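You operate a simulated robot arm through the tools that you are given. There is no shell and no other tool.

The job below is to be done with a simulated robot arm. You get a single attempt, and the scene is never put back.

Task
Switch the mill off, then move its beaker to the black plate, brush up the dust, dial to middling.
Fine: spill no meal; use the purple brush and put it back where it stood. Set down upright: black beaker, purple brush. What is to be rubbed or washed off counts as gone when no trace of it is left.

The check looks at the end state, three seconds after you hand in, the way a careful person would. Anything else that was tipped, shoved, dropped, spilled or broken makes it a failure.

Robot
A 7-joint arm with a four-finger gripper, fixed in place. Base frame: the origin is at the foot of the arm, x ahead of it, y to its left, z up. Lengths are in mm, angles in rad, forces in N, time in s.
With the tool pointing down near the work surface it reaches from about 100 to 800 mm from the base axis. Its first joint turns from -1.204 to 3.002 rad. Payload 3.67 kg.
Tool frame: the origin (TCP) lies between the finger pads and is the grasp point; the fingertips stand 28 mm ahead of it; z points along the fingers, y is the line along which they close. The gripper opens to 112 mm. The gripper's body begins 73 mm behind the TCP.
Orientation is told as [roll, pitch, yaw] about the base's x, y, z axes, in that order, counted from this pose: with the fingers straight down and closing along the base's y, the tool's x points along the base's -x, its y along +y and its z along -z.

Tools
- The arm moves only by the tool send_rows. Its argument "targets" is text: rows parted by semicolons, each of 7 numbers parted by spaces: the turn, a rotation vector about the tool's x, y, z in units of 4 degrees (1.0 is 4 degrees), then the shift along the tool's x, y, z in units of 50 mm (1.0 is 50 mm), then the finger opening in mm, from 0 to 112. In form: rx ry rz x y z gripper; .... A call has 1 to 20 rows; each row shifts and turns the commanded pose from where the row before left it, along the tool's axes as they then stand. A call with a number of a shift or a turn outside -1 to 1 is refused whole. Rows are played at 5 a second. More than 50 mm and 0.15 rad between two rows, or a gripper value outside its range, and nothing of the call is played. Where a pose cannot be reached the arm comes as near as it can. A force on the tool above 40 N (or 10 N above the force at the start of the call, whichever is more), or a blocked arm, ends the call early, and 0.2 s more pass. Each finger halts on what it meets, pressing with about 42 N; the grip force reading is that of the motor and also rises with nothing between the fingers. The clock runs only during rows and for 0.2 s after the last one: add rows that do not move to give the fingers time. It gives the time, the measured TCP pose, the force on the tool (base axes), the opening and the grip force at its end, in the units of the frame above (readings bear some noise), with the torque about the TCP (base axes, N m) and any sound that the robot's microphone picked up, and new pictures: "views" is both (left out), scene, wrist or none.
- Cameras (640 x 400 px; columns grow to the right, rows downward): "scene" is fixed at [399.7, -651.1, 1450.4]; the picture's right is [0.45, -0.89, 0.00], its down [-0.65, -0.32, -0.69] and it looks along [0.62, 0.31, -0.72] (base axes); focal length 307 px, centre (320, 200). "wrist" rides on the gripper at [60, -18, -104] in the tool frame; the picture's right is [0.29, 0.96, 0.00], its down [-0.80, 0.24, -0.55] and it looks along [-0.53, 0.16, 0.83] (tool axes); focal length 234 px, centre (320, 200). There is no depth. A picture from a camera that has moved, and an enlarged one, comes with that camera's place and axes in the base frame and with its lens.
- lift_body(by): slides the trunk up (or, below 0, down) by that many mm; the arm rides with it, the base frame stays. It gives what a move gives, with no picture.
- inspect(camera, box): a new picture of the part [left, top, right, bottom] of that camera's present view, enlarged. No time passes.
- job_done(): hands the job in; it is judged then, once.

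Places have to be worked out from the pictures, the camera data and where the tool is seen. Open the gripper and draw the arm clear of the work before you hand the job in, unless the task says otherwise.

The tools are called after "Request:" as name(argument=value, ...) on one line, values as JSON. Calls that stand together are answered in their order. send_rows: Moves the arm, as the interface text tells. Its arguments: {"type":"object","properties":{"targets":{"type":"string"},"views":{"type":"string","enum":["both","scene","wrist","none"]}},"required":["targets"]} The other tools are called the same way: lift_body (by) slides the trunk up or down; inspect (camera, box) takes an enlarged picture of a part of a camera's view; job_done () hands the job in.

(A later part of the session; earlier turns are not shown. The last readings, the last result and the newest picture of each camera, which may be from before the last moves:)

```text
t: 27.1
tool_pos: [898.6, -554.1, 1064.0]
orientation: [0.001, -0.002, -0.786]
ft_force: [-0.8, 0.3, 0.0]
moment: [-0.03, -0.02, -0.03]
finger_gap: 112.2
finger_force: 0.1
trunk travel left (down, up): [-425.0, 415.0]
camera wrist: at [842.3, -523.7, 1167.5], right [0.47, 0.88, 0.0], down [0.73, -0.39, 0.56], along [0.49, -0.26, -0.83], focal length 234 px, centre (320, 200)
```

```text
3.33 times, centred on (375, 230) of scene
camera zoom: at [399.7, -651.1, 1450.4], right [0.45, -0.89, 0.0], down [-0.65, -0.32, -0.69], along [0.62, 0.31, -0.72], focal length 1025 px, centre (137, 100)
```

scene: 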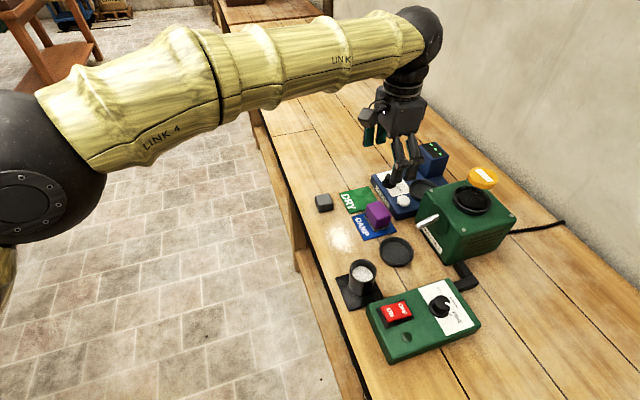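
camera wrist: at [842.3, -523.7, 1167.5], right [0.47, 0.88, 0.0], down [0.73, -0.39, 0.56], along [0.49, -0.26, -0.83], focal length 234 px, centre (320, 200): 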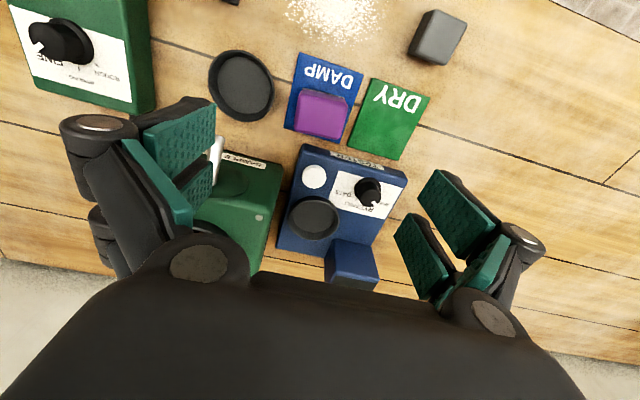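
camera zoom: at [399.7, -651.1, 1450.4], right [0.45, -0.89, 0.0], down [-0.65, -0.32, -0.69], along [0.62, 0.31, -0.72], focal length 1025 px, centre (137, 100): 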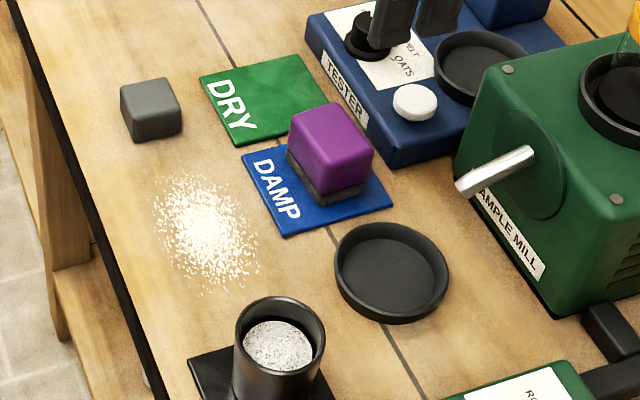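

The brush reads as roughly 54×41 mm, ~37 mm tall, rotated about 5° to my tool, with its centre near tool offset (-5, +4). I'll align, narrow to 78 mm and come down to z≈950 to verify.

Request:
send_rows(targets="0 0 -0.6 -0.05 0.04 0.4 90; 0 0 -0.6 -0.05 0.04 0.5 78; 0 0 0 0 0 0.7 78; 0 0 0 0 0 0.65 78; 0 0 0 0 0 0 78", views="both")

Request:
inspect(camera="wrist", box=[200, 70, 440, 220])

Request:
inspect(camera="scene", box=[310, 140, 450, 250])

```text
t: 28.4
tool_pos: [903.7, -554.2, 949.1]
orientation: [-0.002, 0.001, -0.702]
ft_force: [0.1, -0.2, -0.1]
moment: [-0.03, 0.01, 0.0]
finger_gap: 78.1
finger_force: 0.1
trunk travel left (down, up): [-425.0, 415.0]
camera wrist: at [845.8, -529.1, 1052.3], right [0.4, 0.92, 0.0], down [0.76, -0.33, 0.55], along [0.51, -0.22, -0.83], focal length 234 px, centre (320, 200)
```

scene: 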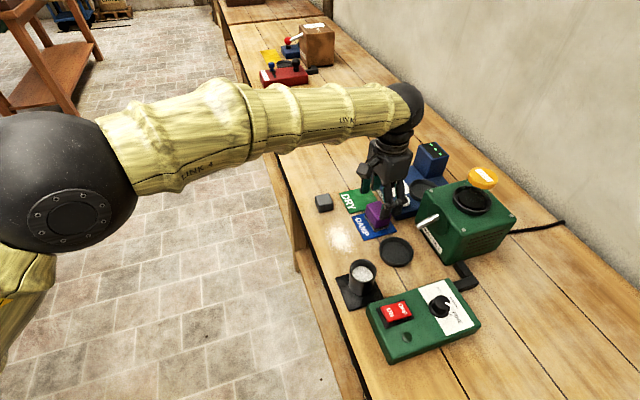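
wrist: 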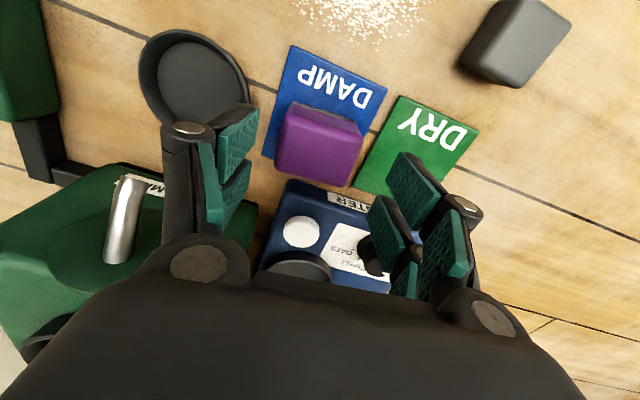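

```text
2.67 times, centred on (320, 145) of wrist
camera zoom: at [845.8, -529.1, 1052.3], right [0.4, 0.92, 0.0], down [0.76, -0.33, 0.55], along [0.51, -0.22, -0.83], focal length 624 px, centre (320, 347)
```

zoom: 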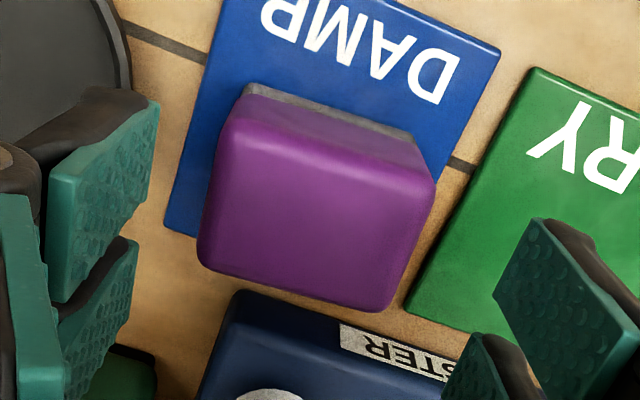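

```text
3.64 times, centred on (380, 195) of scene
camera zoom: at [399.7, -651.1, 1450.4], right [0.45, -0.89, 0.0], down [-0.65, -0.32, -0.69], along [0.62, 0.31, -0.72], focal length 1118 px, centre (102, 218)
```

zoom: 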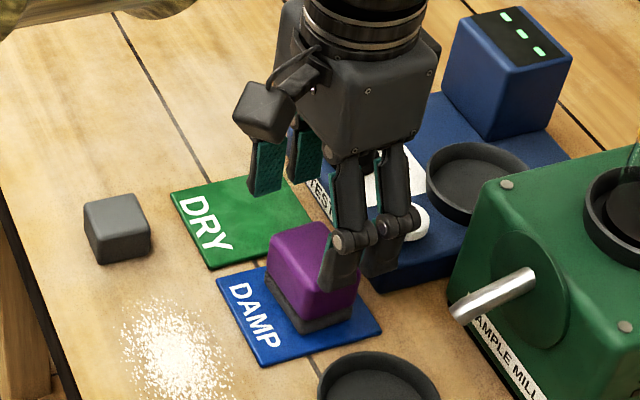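

Brush is now square to the fingers, centre ~3 mm inward. I'll descend to TCP z≈898 and check before closing.

Request:
send_rows(targets="0 0 0 -0.06 -0.01 0.3 78; 0 0 0 0 0 0.4 78; 0 0 0 0 0 0.3 78; 0 0 0 0 0 0 78", views="both")

Request:
inspect(camera="scene", box=[320, 150, 440, 250])

Request:
inspect(camera="wrist", box=[200, 70, 440, 220])

```text
t: 29.4
tool_pos: [905.1, -557.3, 898.5]
orientation: [0.0, 0.003, -0.701]
ft_force: [-0.2, 0.3, 0.4]
moment: [-0.01, -0.01, 0.02]
finger_gap: 77.8
finger_force: 0.0
trunk travel left (down, up): [-425.0, 415.0]
camera wrist: at [848.2, -531.8, 1002.0], right [0.4, 0.92, 0.0], down [0.76, -0.33, 0.55], along [0.51, -0.22, -0.83], focal length 234 px, centre (320, 200)
```

scene: 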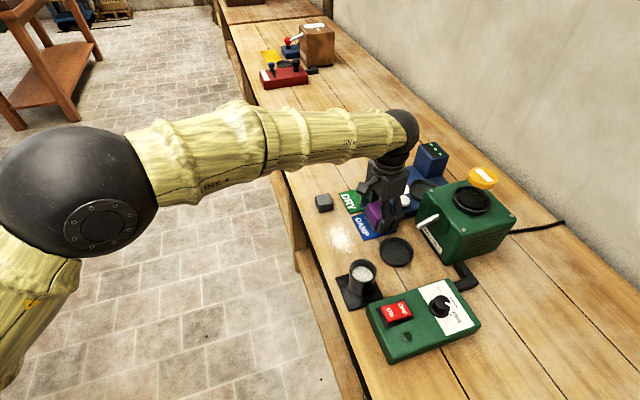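
wrist: 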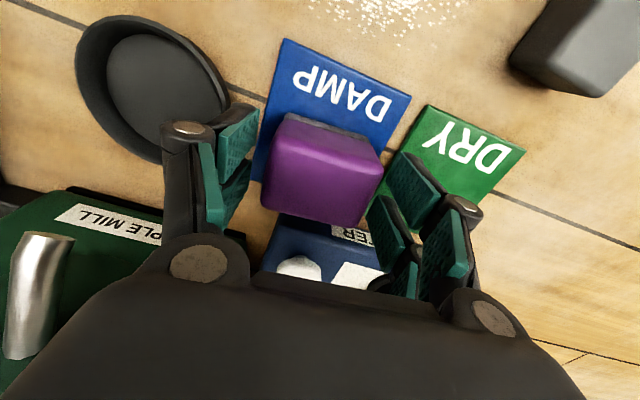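

```text
4.00 times, centred on (380, 200) of scene
camera zoom: at [399.7, -651.1, 1450.4], right [0.45, -0.89, 0.0], down [-0.65, -0.32, -0.69], along [0.62, 0.31, -0.72], focal length 1230 px, centre (80, 200)
```

zoom: 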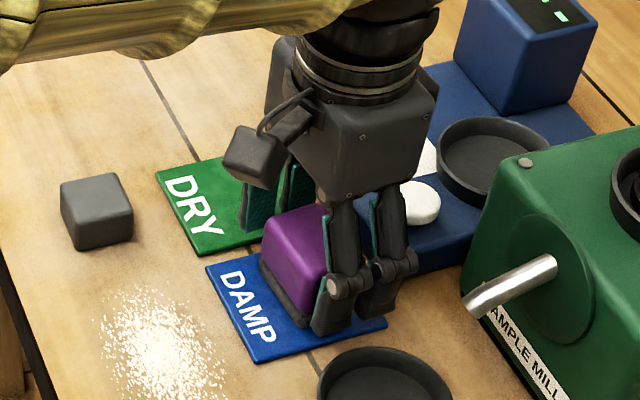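

```text
2.67 times, centred on (320, 145) of wrist
camera zoom: at [848.2, -531.8, 1002.0], right [0.4, 0.92, 0.0], down [0.76, -0.33, 0.55], along [0.51, -0.22, -0.83], focal length 624 px, centre (320, 347)
```

zoom: 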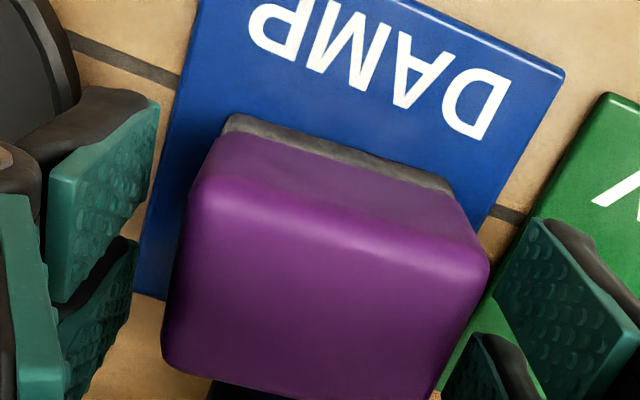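

Clear on both sides. Noting this pose as the brush's home — (905,-557, z 898.5, yaw -0.70) — I close on the brush.

Request:
send_rows(targets="0 0 0 0 0 0 62; 0 0 0 0 0 0 54; 0 0 0 0 0 0 40; 0 0 0 0 0 0 40; 0 0 0 0 0 0 40", views="wrist")

Request:
inspect(camera="wrist", box=[200, 50, 440, 200])

```text
t: 30.6
tool_pos: [906.3, -557.2, 898.2]
orientation: [0.0, -0.001, -0.701]
ft_force: [-0.3, -1.1, 0.5]
moment: [-0.06, 0.05, 0.01]
finger_gap: 55.5
finger_force: 42.6
trunk travel left (down, up): [-425.0, 415.0]
camera wrist: at [848.2, -531.8, 1002.0], right [0.4, 0.92, 0.0], down [0.76, -0.33, 0.55], along [0.51, -0.22, -0.83], focal length 234 px, centre (320, 200)
```

wrist: 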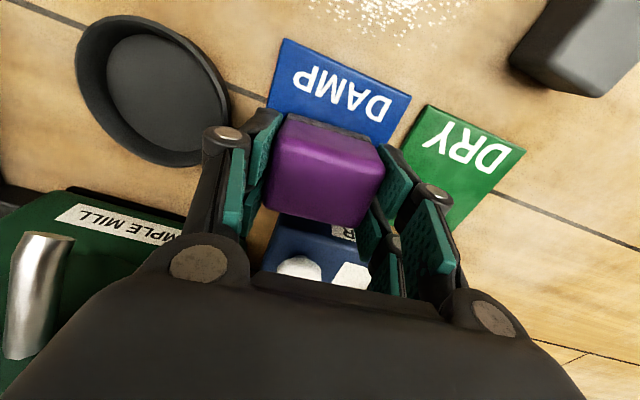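

```text
2.67 times, centred on (320, 125) of wrist
camera zoom: at [848.2, -531.8, 1002.0], right [0.4, 0.92, 0.0], down [0.76, -0.33, 0.55], along [0.51, -0.22, -0.83], focal length 624 px, centre (320, 400)
```

zoom: 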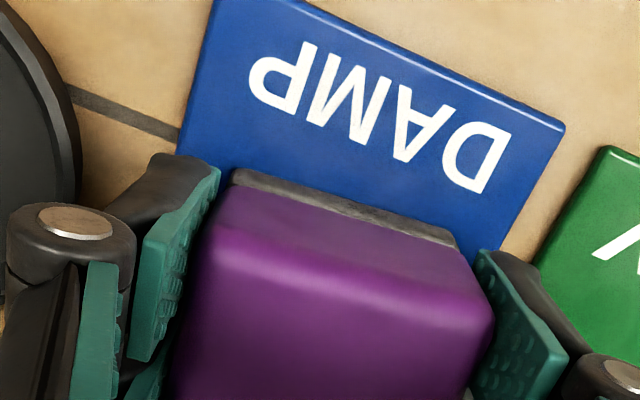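

Brush held (55.5 mm). I'll lift it 30 mm and carry it over the dust (centre ≈(819,-495)), then look.

Request:
send_rows(targets="0 0 0 0 0 -0.2 40; 0 0 0 0 0 -0.4 40; 0 0 0 0.4 0 0 40; 0 0 0 0.6 -0.06 0 40; 0 0 0 0.6 -0.06 0 40; 0 0 0 0.5 -0.06 0 40; 0 0 0 0 0 0 40", views="both")

Request:
inspect(camera="wrist", box=[200, 50, 440, 200])

Request:
inspect(camera="scene", box=[290, 160, 430, 280])

```text
t: 32.1
tool_pos: [819.9, -498.8, 927.5]
orientation: [0.0, 0.003, -0.703]
ft_force: [0.1, 0.3, -2.5]
moment: [0.01, 0.0, -0.05]
finger_gap: 55.3
finger_force: 42.0
trunk travel left (down, up): [-425.0, 415.0]
camera wrist: at [761.9, -472.4, 1031.3], right [0.4, 0.92, 0.0], down [0.76, -0.33, 0.55], along [0.51, -0.22, -0.83], focal length 234 px, centre (320, 200)
```

scene: 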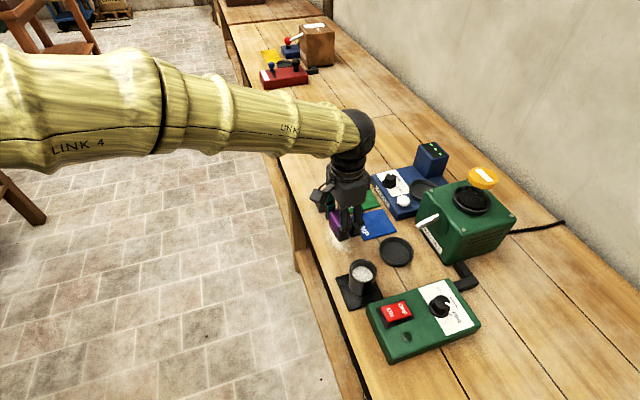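
wrist: 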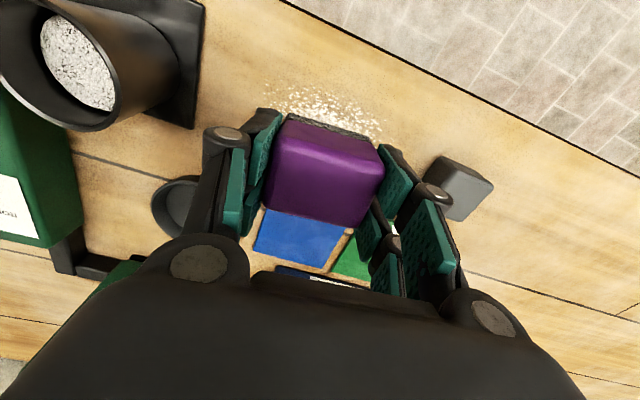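

```text
2.67 times, centred on (320, 125) of wrist
camera zoom: at [761.9, -472.4, 1031.3], right [0.4, 0.92, 0.0], down [0.76, -0.33, 0.55], along [0.51, -0.22, -0.83], focal length 624 px, centre (320, 400)
```

zoom: 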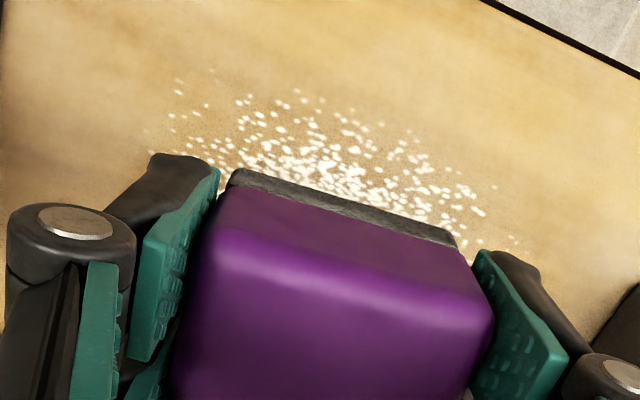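

```text
3.33 times, centred on (360, 220) of scene
camera zoom: at [399.7, -651.1, 1450.4], right [0.45, -0.89, 0.0], down [-0.65, -0.32, -0.69], along [0.62, 0.31, -0.72], focal length 1025 px, centre (187, 133)
```

zoom: 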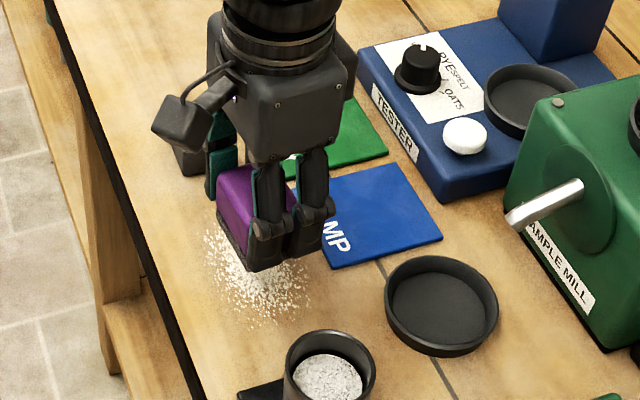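

Dust spans about ±50 mm along y and ±36 mm along x around the tool. I'll go to the left-inner start of the first stroke and lower to near contact.

Request:
send_rows(targets="0 0 0 -0.52 -0.6 0 40; 0 0 0 0 0 0.3 40; 0 0 0 0 0 0.26 40; 0 0 0 0 0 0.03 40; 0 0 0 0 0 0.02 40; 0 0 0 0 0 0 40", views="none")

Request:
send_rows(targets="0 0 0 0 0 0.02 40; 0 0 0 0 0 0 40", views="none")

Request:
send_rows(targets="0 0 0 0 0 0.02 40; 0 0 0 0 0 0 40", views="none")

```text
t: 33.5
tool_pos: [819.3, -537.5, 897.6]
orientation: [0.001, 0.0, -0.702]
ft_force: [-0.8, 0.3, 0.0]
moment: [-0.01, -0.02, -0.07]
finger_gap: 55.5
finger_force: 41.7
trunk travel left (down, up): [-425.0, 415.0]
```

```text
t: 34.1
tool_pos: [819.2, -535.8, 896.6]
orientation: [0.001, -0.001, -0.703]
ft_force: [-0.2, -1.3, -1.3]
moment: [0.0, 0.0, -0.02]
finger_gap: 55.8
finger_force: 42.0
trunk travel left (down, up): [-425.0, 415.0]
```

```text
t: 34.8
tool_pos: [820.2, -535.6, 896.1]
orientation: [0.0, -0.001, -0.702]
ft_force: [0.1, 0.2, -0.3]
moment: [0.02, 0.02, 0.02]
finger_gap: 55.4
finger_force: 42.2
trunk travel left (down, up): [-425.0, 415.0]
```

No firm contact yet (force within noise). Continue down 1 mm at a time.

Request:
send_rows(targets="0 0 0 0 0 0.02 40; 0 0 0 0 0 0 40", views="none")

Request:
send_rows(targets="0 0 0 0 0 0.02 40; 0 0 0 0 0 0 40", views="scene")

Request:
inspect(camera="scene", box=[310, 180, 410, 270])

```text
t: 35.4
tool_pos: [819.8, -536.0, 895.9]
orientation: [-0.001, 0.001, -0.702]
ft_force: [0.0, -0.4, -0.4]
moment: [0.01, 0.0, -0.01]
finger_gap: 55.6
finger_force: 41.6
trunk travel left (down, up): [-425.0, 415.0]
```

```text
t: 36.0
tool_pos: [820.4, -535.9, 894.2]
orientation: [0.0, 0.0, -0.702]
ft_force: [-0.2, -0.3, -1.3]
moment: [-0.02, 0.01, 0.01]
finger_gap: 55.6
finger_force: 42.4
trunk travel left (down, up): [-425.0, 415.0]
```

scene: 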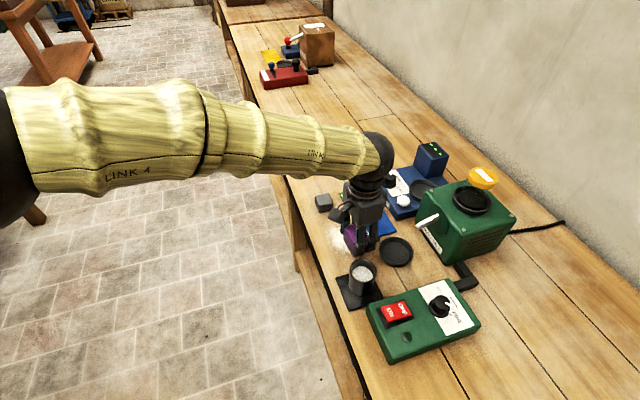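

```text
4.44 times, centred on (360, 225) of scene
camera zoom: at [399.7, -651.1, 1450.4], right [0.45, -0.89, 0.0], down [-0.65, -0.32, -0.69], along [0.62, 0.31, -0.72], focal length 1366 px, centre (142, 89)
```

zoom: 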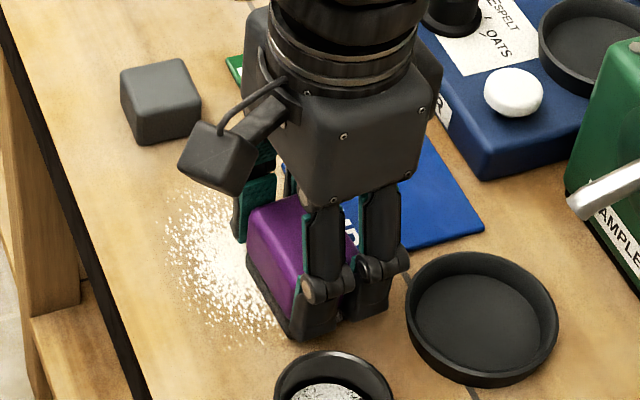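

Still hanging freely just above the table. Continue lowering in small steps.

Request:
send_rows(targets="0 0 0 0 0 0.02 40; 0 0 0 0 0 0.02 40; 0 0 0 0 0 0 40", views="none")

Request:
send_rows(targets="0 0 0 0 0 0.02 40; 0 0 0 0 0 0 40", views="none")

```text
t: 36.8
tool_pos: [820.4, -536.9, 893.1]
orientation: [-0.001, -0.003, -0.702]
ft_force: [1.0, -2.1, 8.6]
moment: [0.0, 0.12, 0.02]
finger_gap: 55.6
finger_force: 42.1
trunk travel left (down, up): [-425.0, 415.0]
```

```text
t: 37.4
tool_pos: [818.9, -536.3, 893.1]
orientation: [0.001, -0.003, -0.703]
ft_force: [5.4, -5.1, 15.6]
moment: [0.0, 0.12, 0.01]
finger_gap: 55.6
finger_force: 42.0
trunk travel left (down, up): [-425.0, 415.0]
```

Firm contact at TCP z≈893 (15 N). I'll ease 1 mm and make the first stroke toward the table edge, then check the effect.

Request:
send_rows(targets="0 0 0 0 0 -0.015 40; 0 0 0 0.2 0 0 40; 0 0 0 0.24 0 0 40; 0 0 0 0.24 0 0 40; 0 0 0 0.24 0 0 40; 0 0 0 0.2 0 0 40; 0 0 0 0 0 0 40", views="both")

Request:
inspect(camera="scene", box=[300, 180, 410, 280])

Request:
inspect(camera="wrist", box=[220, 60, 460, 210])

```text
t: 39.0
tool_pos: [775.0, -499.1, 893.5]
orientation: [0.0, 0.001, -0.702]
ft_force: [2.1, -2.4, 19.3]
moment: [0.02, -0.07, -0.02]
finger_gap: 55.4
finger_force: 41.5
trunk travel left (down, up): [-425.0, 415.0]
camera wrist: at [718.1, -474.2, 996.7], right [0.4, 0.92, 0.0], down [0.76, -0.33, 0.55], along [0.51, -0.22, -0.83], focal length 234 px, centre (320, 200)
```

scene: 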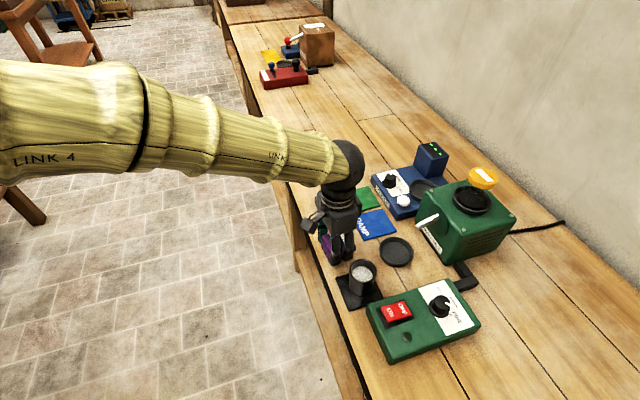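
wrist: 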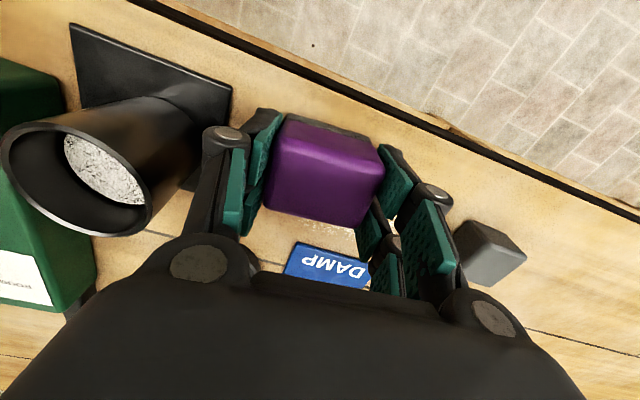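

```text
4.00 times, centred on (355, 230) of scene
camera zoom: at [399.7, -651.1, 1450.4], right [0.45, -0.89, 0.0], down [-0.65, -0.32, -0.69], along [0.62, 0.31, -0.72], focal length 1230 px, centre (180, 80)
```

zoom: 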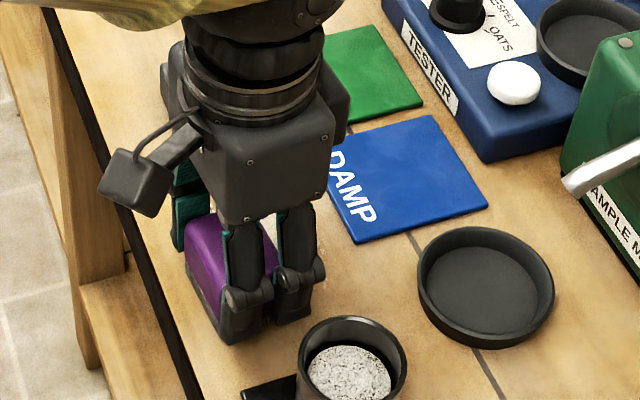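

```text
2.67 times, centred on (340, 135) of wrist
camera zoom: at [718.1, -474.2, 996.7], right [0.4, 0.92, 0.0], down [0.76, -0.33, 0.55], along [0.51, -0.22, -0.83], focal length 624 px, centre (267, 373)
```

zoom: 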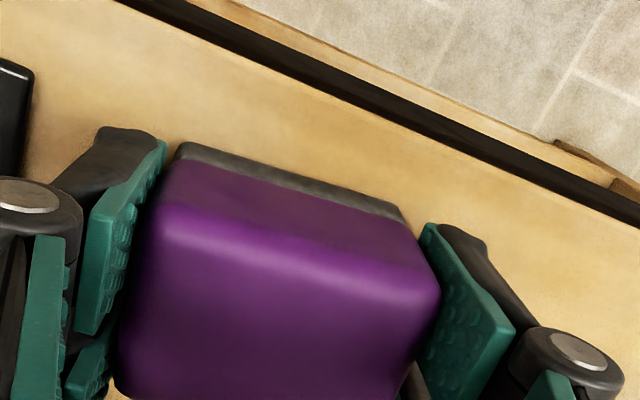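

The swept strip looks clean. I'll ease the pressure slightly and run the serpentine over the remaining columns.

Request:
send_rows(targets="0 0 0 0 0.2 -0.012 40; 0 0 0 0 0.24 0 40; 0 0 0 -0.28 0 0 40; 0 0 0 -0.28 0 0 40; 0 0 0 -0.28 0 0 40; 0 0 0 -0.28 0 0 40; 0 0 0 0 0.2 0 40; 0 0 0 0 0.22 0 40; 0 0 0 0.28 0 0 40; 0 0 0 0.28 0 0 40; 0 0 0 0.28 0 0 40; 0 0 0 0.28 0 0 40; 0 0 0 0 0.17 0 40; 0 0 0 0 0.16 0 40; 0 0 0 -0.28 0 0 40; 0 0 0 -0.28 0 0 40; 0 0 0 -0.28 0 0 40; 0 0 0 -0.26 0 0 40; 0 0 0 0 0 0 40", views="both")

Request:
inspect(camera="scene", box=[300, 180, 410, 280])

Request:
inspect(camera="wrist", box=[200, 30, 440, 180])

```text
t: 43.0
tool_pos: [856.9, -490.2, 891.8]
orientation: [-0.002, 0.002, -0.703]
ft_force: [1.2, 0.0, 3.0]
moment: [0.07, -0.03, -0.03]
finger_gap: 55.2
finger_force: 42.2
trunk travel left (down, up): [-425.0, 415.0]
camera wrist: at [799.9, -464.8, 996.7], right [0.4, 0.92, 0.0], down [0.76, -0.33, 0.55], along [0.51, -0.22, -0.83], focal length 234 px, centre (320, 200)
```

scene: 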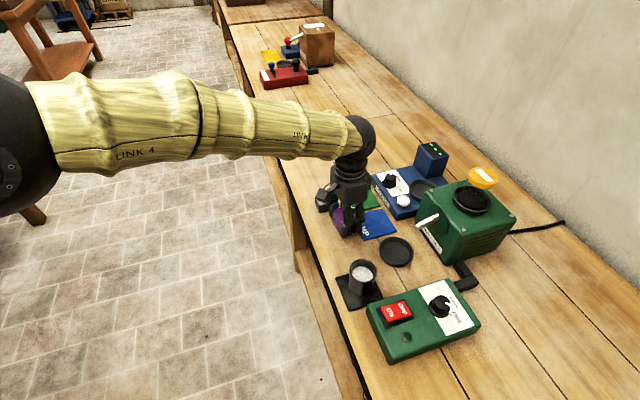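
wrist: 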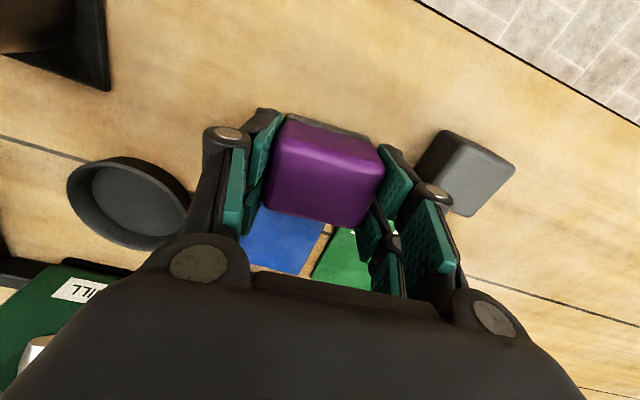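

```text
4.00 times, centred on (355, 230) of scene
camera zoom: at [399.7, -651.1, 1450.4], right [0.45, -0.89, 0.0], down [-0.65, -0.32, -0.69], along [0.62, 0.31, -0.72], focal length 1230 px, centre (180, 80)
```

zoom: 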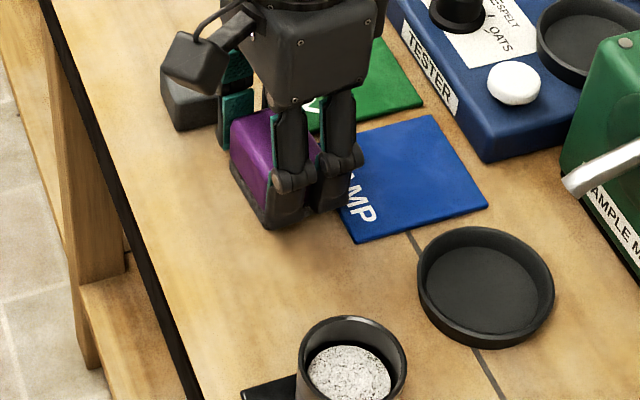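

```text
2.67 times, centred on (320, 105) of wrist
camera zoom: at [799.9, -464.8, 996.7], right [0.4, 0.92, 0.0], down [0.76, -0.33, 0.55], along [0.51, -0.22, -0.83], focal length 624 px, centre (320, 453)
```

zoom: 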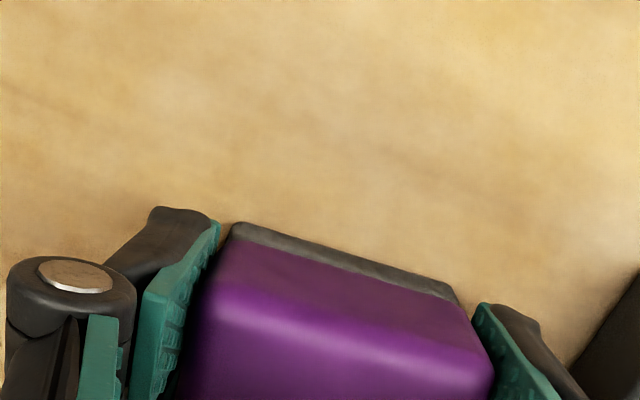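

The strokes left the wood clean as far as seen. I'll lift the brush, carry it above its home spot, and look over the table for remaining traces.

Request:
send_rows(targets="0 0 0 0 0 -0.4 40; 0 0 0 0 0 -0.8 40; 0 0 0 0 0 -0.8 40; 0 0 0 -0.54 -0.13 0 40; 0 0 0 -0.54 -0.13 0 40; 0 0 0 -0.54 -0.126 0 40; 0 0 0 0 0 0 40", views="both")

Request:
inspect(camera="scene", box=[300, 180, 410, 280])

Request:
inspect(camera="wrist", box=[200, 0, 440, 150])

```text
t: 44.5
tool_pos: [906.9, -557.2, 994.2]
orientation: [0.0, -0.002, -0.702]
ft_force: [-0.4, -0.7, -0.8]
moment: [-0.04, -0.02, 0.03]
finger_gap: 55.4
finger_force: 42.0
trunk travel left (down, up): [-425.0, 415.0]
camera wrist: at [849.4, -531.5, 1097.9], right [0.4, 0.92, 0.0], down [0.76, -0.33, 0.55], along [0.51, -0.22, -0.83], focal length 234 px, centre (320, 200)
```

scene: 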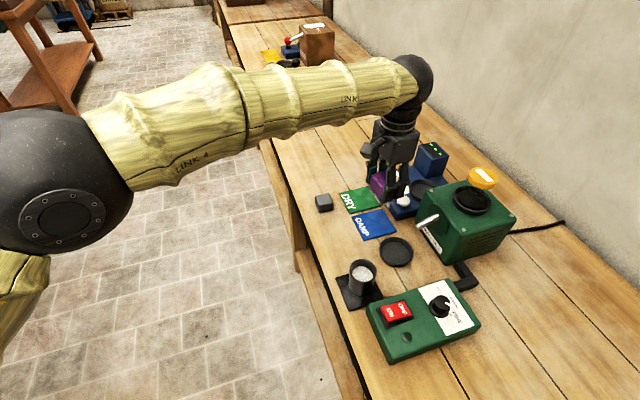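
wrist: 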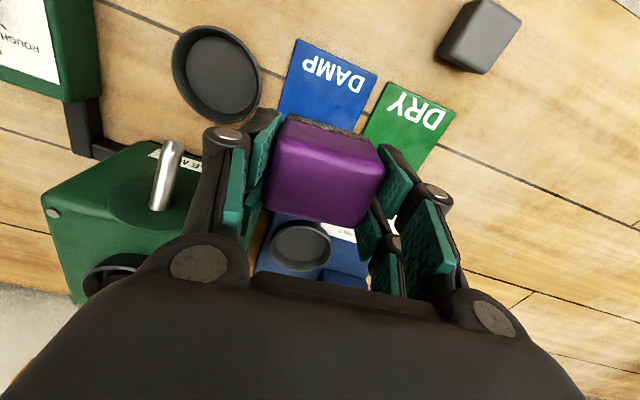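

```text
4.00 times, centred on (355, 230) of scene
camera zoom: at [399.7, -651.1, 1450.4], right [0.45, -0.89, 0.0], down [-0.65, -0.32, -0.69], along [0.62, 0.31, -0.72], focal length 1230 px, centre (180, 80)
```

zoom: 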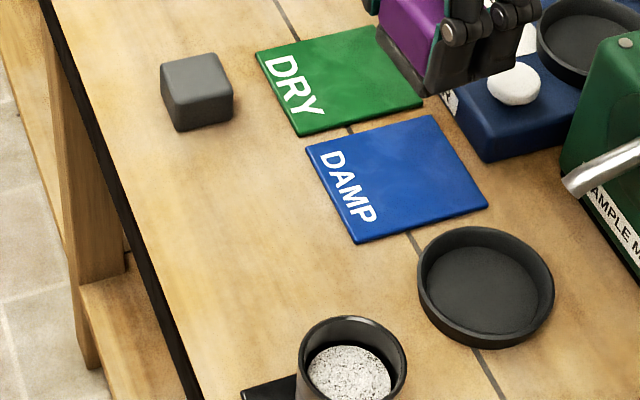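

```text
2.67 times, centred on (320, 75) of wrist
camera zoom: at [849.4, -531.5, 1097.9], right [0.4, 0.92, 0.0], down [0.76, -0.33, 0.55], along [0.51, -0.22, -0.83], focal length 624 px, centre (320, 533)
```

zoom: 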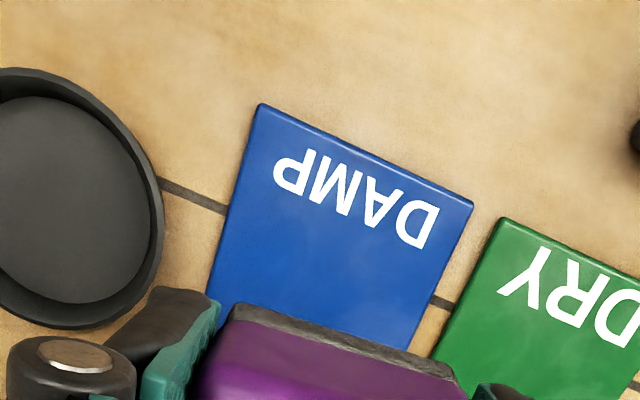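

The dust area looks clean; I zoom tightly to check for any specks before putting the brush down.

Request:
inspect(camera="scene", box=[315, 205, 375, 245])

Request:
inspect(camera="scene", box=[315, 235, 375, 275])

Request:
inspect(camera="wrist", box=[240, 0, 440, 60])

```text
10.00 times, centred on (345, 225) of scene
camera zoom: at [399.7, -651.1, 1450.4], right [0.45, -0.89, 0.0], down [-0.65, -0.32, -0.69], along [0.62, 0.31, -0.72], focal length 3074 px, centre (70, -50)
```

zoom: 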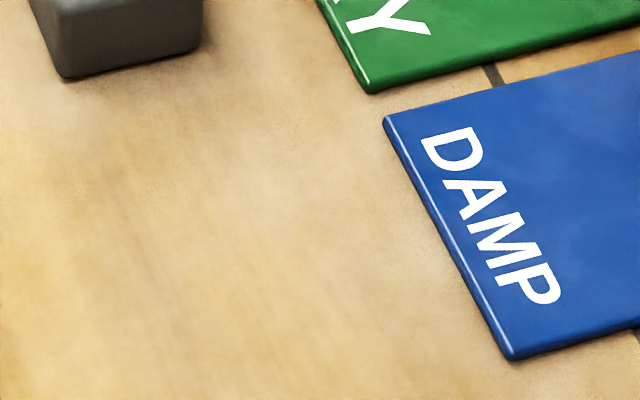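

```text
10.00 times, centred on (345, 255) of scene
camera zoom: at [399.7, -651.1, 1450.4], right [0.45, -0.89, 0.0], down [-0.65, -0.32, -0.69], along [0.62, 0.31, -0.72], focal length 3074 px, centre (70, -350)
```

zoom: 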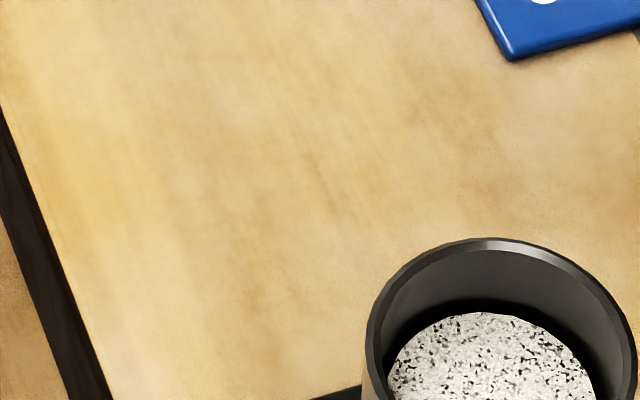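

```text
3.20 times, centred on (340, 30) of wrist
camera zoom: at [849.4, -531.5, 1097.9], right [0.4, 0.92, 0.0], down [0.76, -0.33, 0.55], along [0.51, -0.22, -0.83], focal length 749 px, centre (256, 744)
```

zoom: 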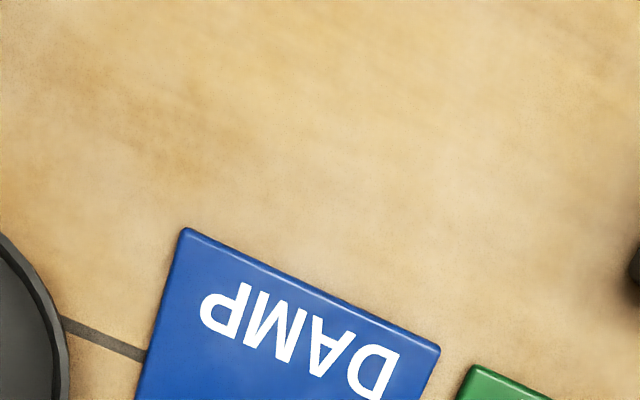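

No specks remain and the brush hasn't shifted in the grip. I'll lower it back onto the DAMP card at its original spot.

Request:
send_rows(targets="0 0 0 0 0 0.5 40; 0 0 0 0 0 0.6 40; 0 0 0 0 0 0.4 40; 0 0 0 0 0 0.25 40; 0 0 0 0 0 0.06 40; 0 0 0 0 0 0.03 40; 0 0 0 0 0 0 40", views="none")

Request:
send_rows(targets="0 0 0 0 0 0.02 40; 0 0 0 0 0 0.02 40; 0 0 0 0 0 0 40", views="none")

```text
t: 46.1
tool_pos: [907.2, -557.6, 899.9]
orientation: [0.0, 0.0, -0.702]
ft_force: [0.2, -0.2, -1.0]
moment: [0.02, 0.0, -0.05]
finger_gap: 55.6
finger_force: 42.1
trunk travel left (down, up): [-425.0, 415.0]
```

```text
t: 47.0
tool_pos: [907.3, -557.0, 897.7]
orientation: [0.0, 0.0, -0.701]
ft_force: [0.4, 0.2, -1.1]
moment: [0.01, 0.0, -0.01]
finger_gap: 55.3
finger_force: 42.0
trunk travel left (down, up): [-425.0, 415.0]
```

Almost at the original height; continuing in half-to-one millimetre steps until contact.

Request:
send_rows(targets="0 0 0 0 0 0.02 40; 0 0 0 0 0 0 40", views="none")

Request:
send_rows(targets="0 0 0 0 0 0.015 40; 0 0 0 0 0 0 40", views="scene")

Request:
inspect(camera="scene", box=[340, 170, 430, 250])

```text
t: 47.5
tool_pos: [906.1, -556.2, 897.5]
orientation: [0.001, 0.0, -0.701]
ft_force: [0.5, -1.0, 1.1]
moment: [-0.04, -0.04, 0.01]
finger_gap: 55.6
finger_force: 41.8
trunk travel left (down, up): [-425.0, 415.0]
```

```text
t: 48.1
tool_pos: [907.3, -556.8, 898.7]
orientation: [-0.001, 0.0, -0.702]
ft_force: [3.6, -1.3, 5.6]
moment: [-0.05, -0.02, 0.01]
finger_gap: 55.6
finger_force: 41.8
trunk travel left (down, up): [-425.0, 415.0]
```

scene: 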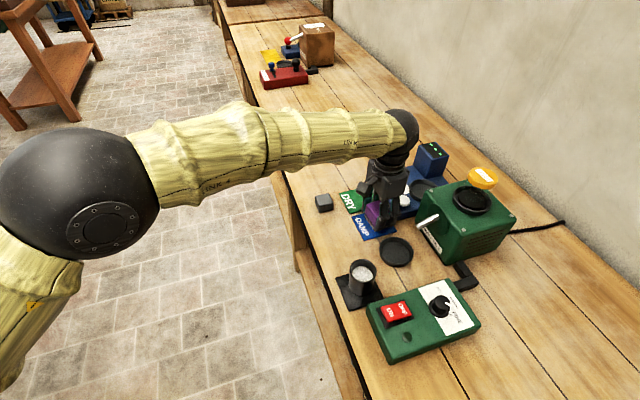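

```text
5.00 times, centred on (385, 210) of scene
camera zoom: at [399.7, -651.1, 1450.4], right [0.45, -0.89, 0.0], down [-0.65, -0.32, -0.69], along [0.62, 0.31, -0.72], focal length 1537 px, centre (-5, 150)
```

zoom: 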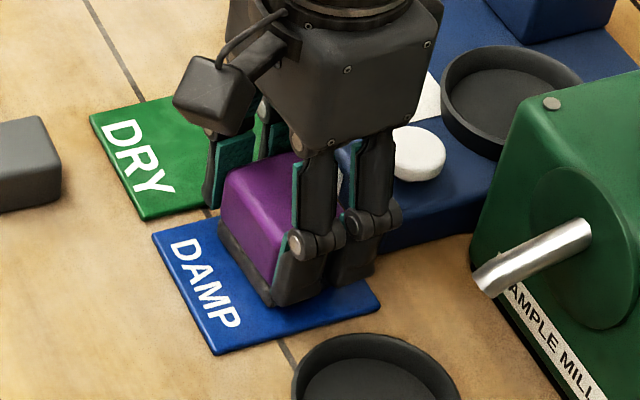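

Contact felt (~5 N): the brush is seated on the DAMP card. Opening and rising straight up.

Request:
send_rows(targets="0 0 0 0 0 0 58; 0 0 0 0 0 0 66; 0 0 0 0 0 0 78; 0 0 0 0 0 0 78; 0 0 0 0 0 -0.3 78; 0 0 0 0 0 -0.7 78; 0 0 0 0 0 -0.9 78; 0 0 0 0 0 -0.9 78; 0 0 0 0 0 0 78", views="both")

Request:
inspect(camera="scene", box=[300, 120, 540, 270])

Request:
inspect(camera="wrist", box=[200, 30, 440, 180])

```text
t: 50.1
tool_pos: [907.3, -556.6, 1034.6]
orientation: [0.0, 0.002, -0.702]
ft_force: [-0.6, -0.2, 0.4]
moment: [-0.01, 0.02, 0.0]
finger_gap: 78.1
finger_force: 0.0
trunk travel left (down, up): [-425.0, 415.0]
camera wrist: at [850.7, -531.9, 1139.4], right [0.4, 0.92, 0.0], down [0.76, -0.33, 0.55], along [0.51, -0.22, -0.83], focal length 234 px, centre (320, 200)
```

scene: 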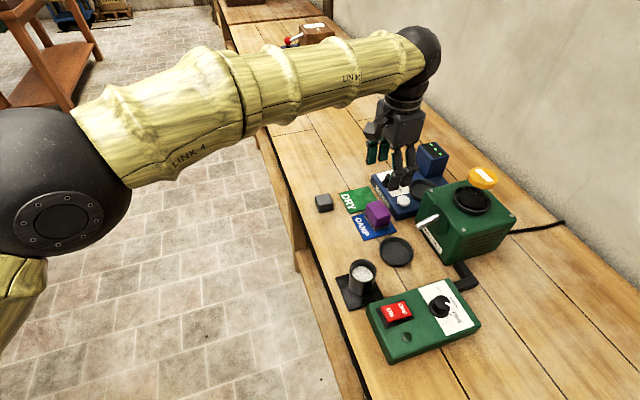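
wrist: 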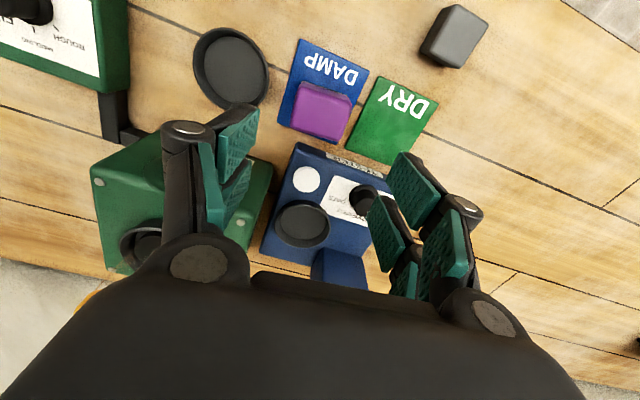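

```text
2.67 times, centred on (420, 195) of scene
camera zoom: at [399.7, -651.1, 1450.4], right [0.45, -0.89, 0.0], down [-0.65, -0.32, -0.69], along [0.62, 0.31, -0.72], focal length 820 px, centre (53, 213)
```

zoom: 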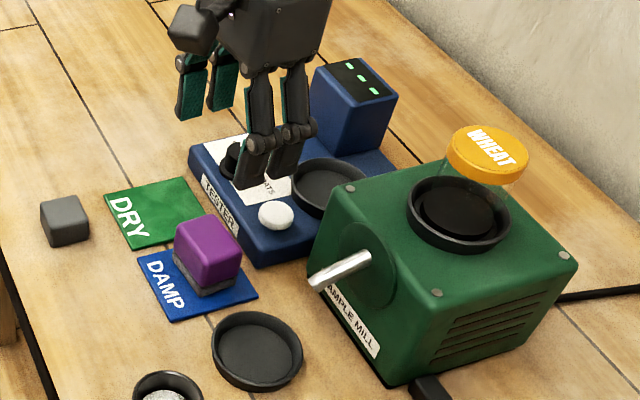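

```text
2.67 times, centred on (320, 105) of wrist
camera zoom: at [850.7, -531.9, 1139.4], right [0.4, 0.92, 0.0], down [0.76, -0.33, 0.55], along [0.51, -0.22, -0.83], focal length 624 px, centre (320, 453)
```

zoom: 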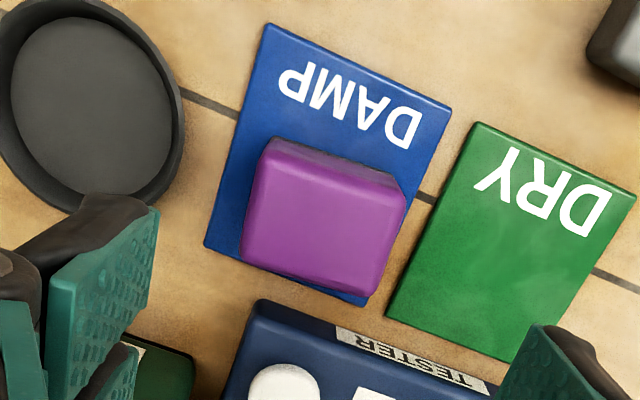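

Brush is back exactly where it stood, upright. Next the dial at about (718,-729): I'll rise, travel over and turn back to yaw -45° for a close look.

Request:
send_rows(targets="0 0 0 0 0 -0.8 78; 0 0 0 0.6 0 0 90; 0 0 0 0.4 -0.6 0 100; 0 0 0 0 -0.9 0 100; 0 0 0 0 -0.9 0 100; 0 0 0 0 -0.9 0 100; 0 0 0 0 -0.9 0 100; 0 0 0 -0.3 -0.8 0 100; 0 0 0.6 0 0 0.4 100; 0 0 0.6 0 0 0.4 100; 0 0 0 0 0 0 100", views="both")

Request:
inspect(camera="wrist", box=[240, 60, 400, 160])

Request:
inspect(camera="scene", box=[366, 265, 486, 350])

```text
t: 52.5
tool_pos: [718.2, -725.4, 1037.2]
orientation: [0.001, -0.001, -0.788]
ft_force: [-0.3, 1.0, 0.3]
moment: [-0.03, 0.01, -0.01]
finger_gap: 100.2
finger_force: 0.0
trunk travel left (down, up): [-425.0, 415.0]
camera wrist: at [662.7, -695.3, 1140.7], right [0.47, 0.88, 0.0], down [0.73, -0.4, 0.55], along [0.49, -0.26, -0.83], focal length 234 px, centre (320, 200)
```

scene: 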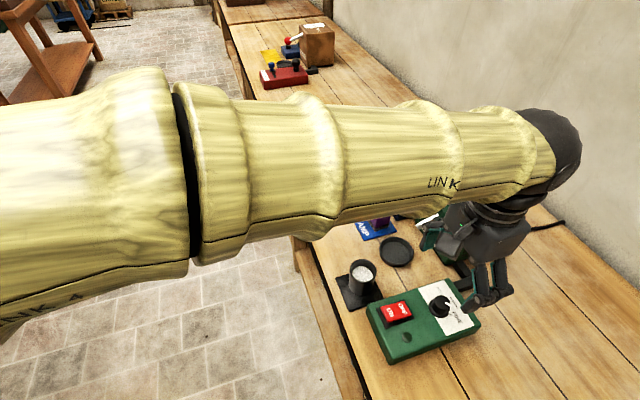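
wrist: 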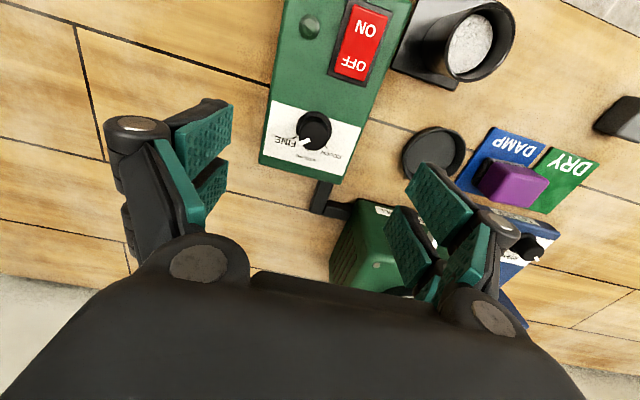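

```text
4.00 times, centred on (320, 110) of wrist
camera zoom: at [662.7, -695.3, 1140.7], right [0.47, 0.88, 0.0], down [0.73, -0.4, 0.55], along [0.49, -0.26, -0.83], focal length 937 px, centre (320, 560)
```

zoom: 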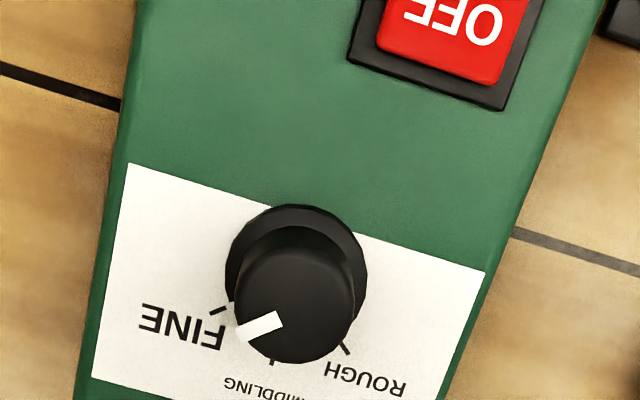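

```text
4.71 times, centred on (426, 308) of scene
camera zoom: at [399.7, -651.1, 1450.4], right [0.45, -0.89, 0.0], down [-0.65, -0.32, -0.69], along [0.62, 0.31, -0.72], focal length 1446 px, centre (-179, -306)
```

zoom: 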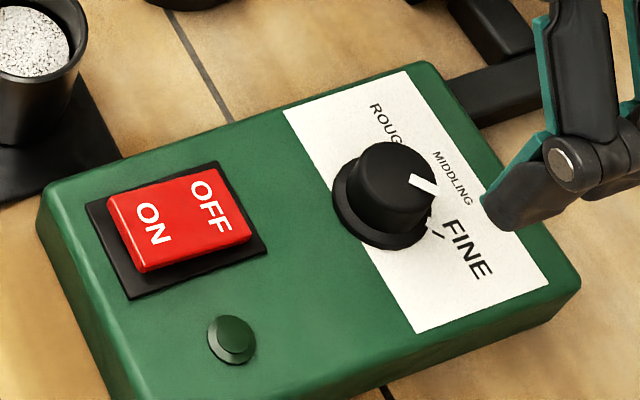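

The pointer is at FINE; the MIDDLING tick lies straight inward, ~55° counter-clockwise seen from above. The knob axis works out to about (727,-738), top z≈911; I'll go above it and check alignment.

Request:
send_rows(targets="0 0 0 -0.31 -0.054 0 60; 0 0 0 0 0 0.8 60; 0 0 0 0 0 0.7 60; 0 0 0 0 0 0 60", views="both")

Request:
inspect(camera="wrist", box=[240, 80, 400, 180])

Request:
inspect(camera="scene", box=[380, 230, 500, 330])

```text
t: 53.5
tool_pos: [727.9, -737.3, 961.7]
orientation: [0.0, 0.0, -0.785]
ft_force: [0.4, 0.8, 0.8]
moment: [0.0, 0.01, 0.02]
finger_gap: 60.0
finger_force: 0.1
trunk travel left (down, up): [-425.0, 415.0]
camera wrist: at [672.5, -707.4, 1065.3], right [0.47, 0.88, 0.0], down [0.73, -0.39, 0.55], along [0.49, -0.26, -0.83], focal length 234 px, centre (320, 200)
```

scene: 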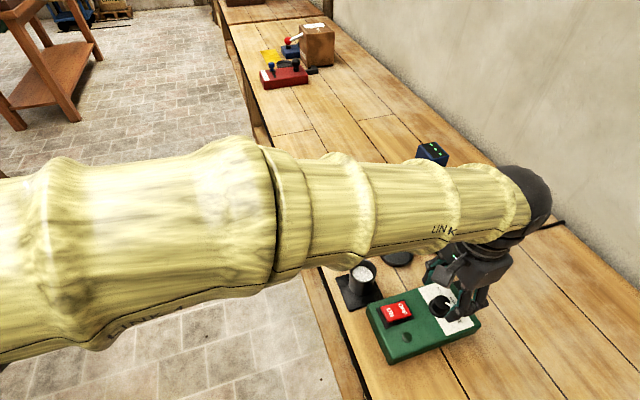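
wrist: 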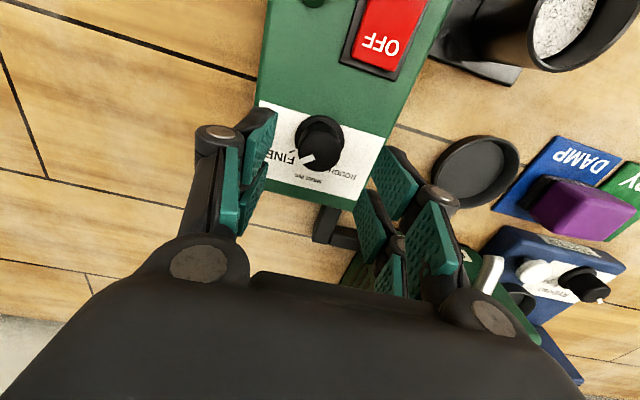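

```text
4.00 times, centred on (320, 130) of wrist
camera zoom: at [672.5, -707.4, 1065.3], right [0.47, 0.88, 0.0], down [0.73, -0.39, 0.55], along [0.49, -0.26, -0.83], focal length 937 px, centre (320, 480)
```

zoom: 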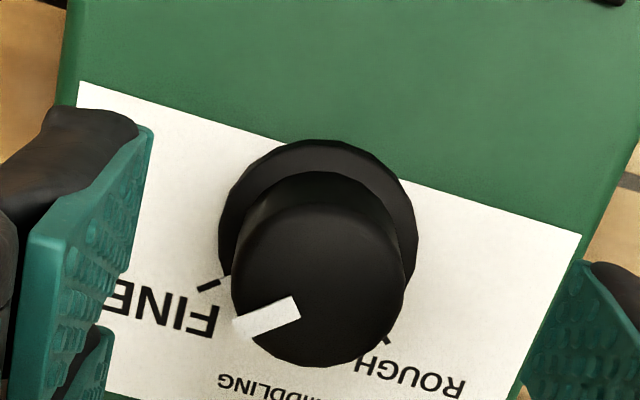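

```text
4.00 times, centred on (440, 280) of scene
camera zoom: at [399.7, -651.1, 1450.4], right [0.45, -0.89, 0.0], down [-0.65, -0.32, -0.69], along [0.62, 0.31, -0.72], focal length 1230 px, centre (-160, -120)
```

zoom: 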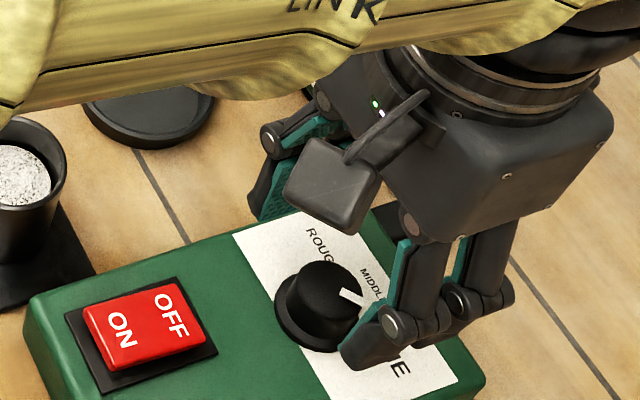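

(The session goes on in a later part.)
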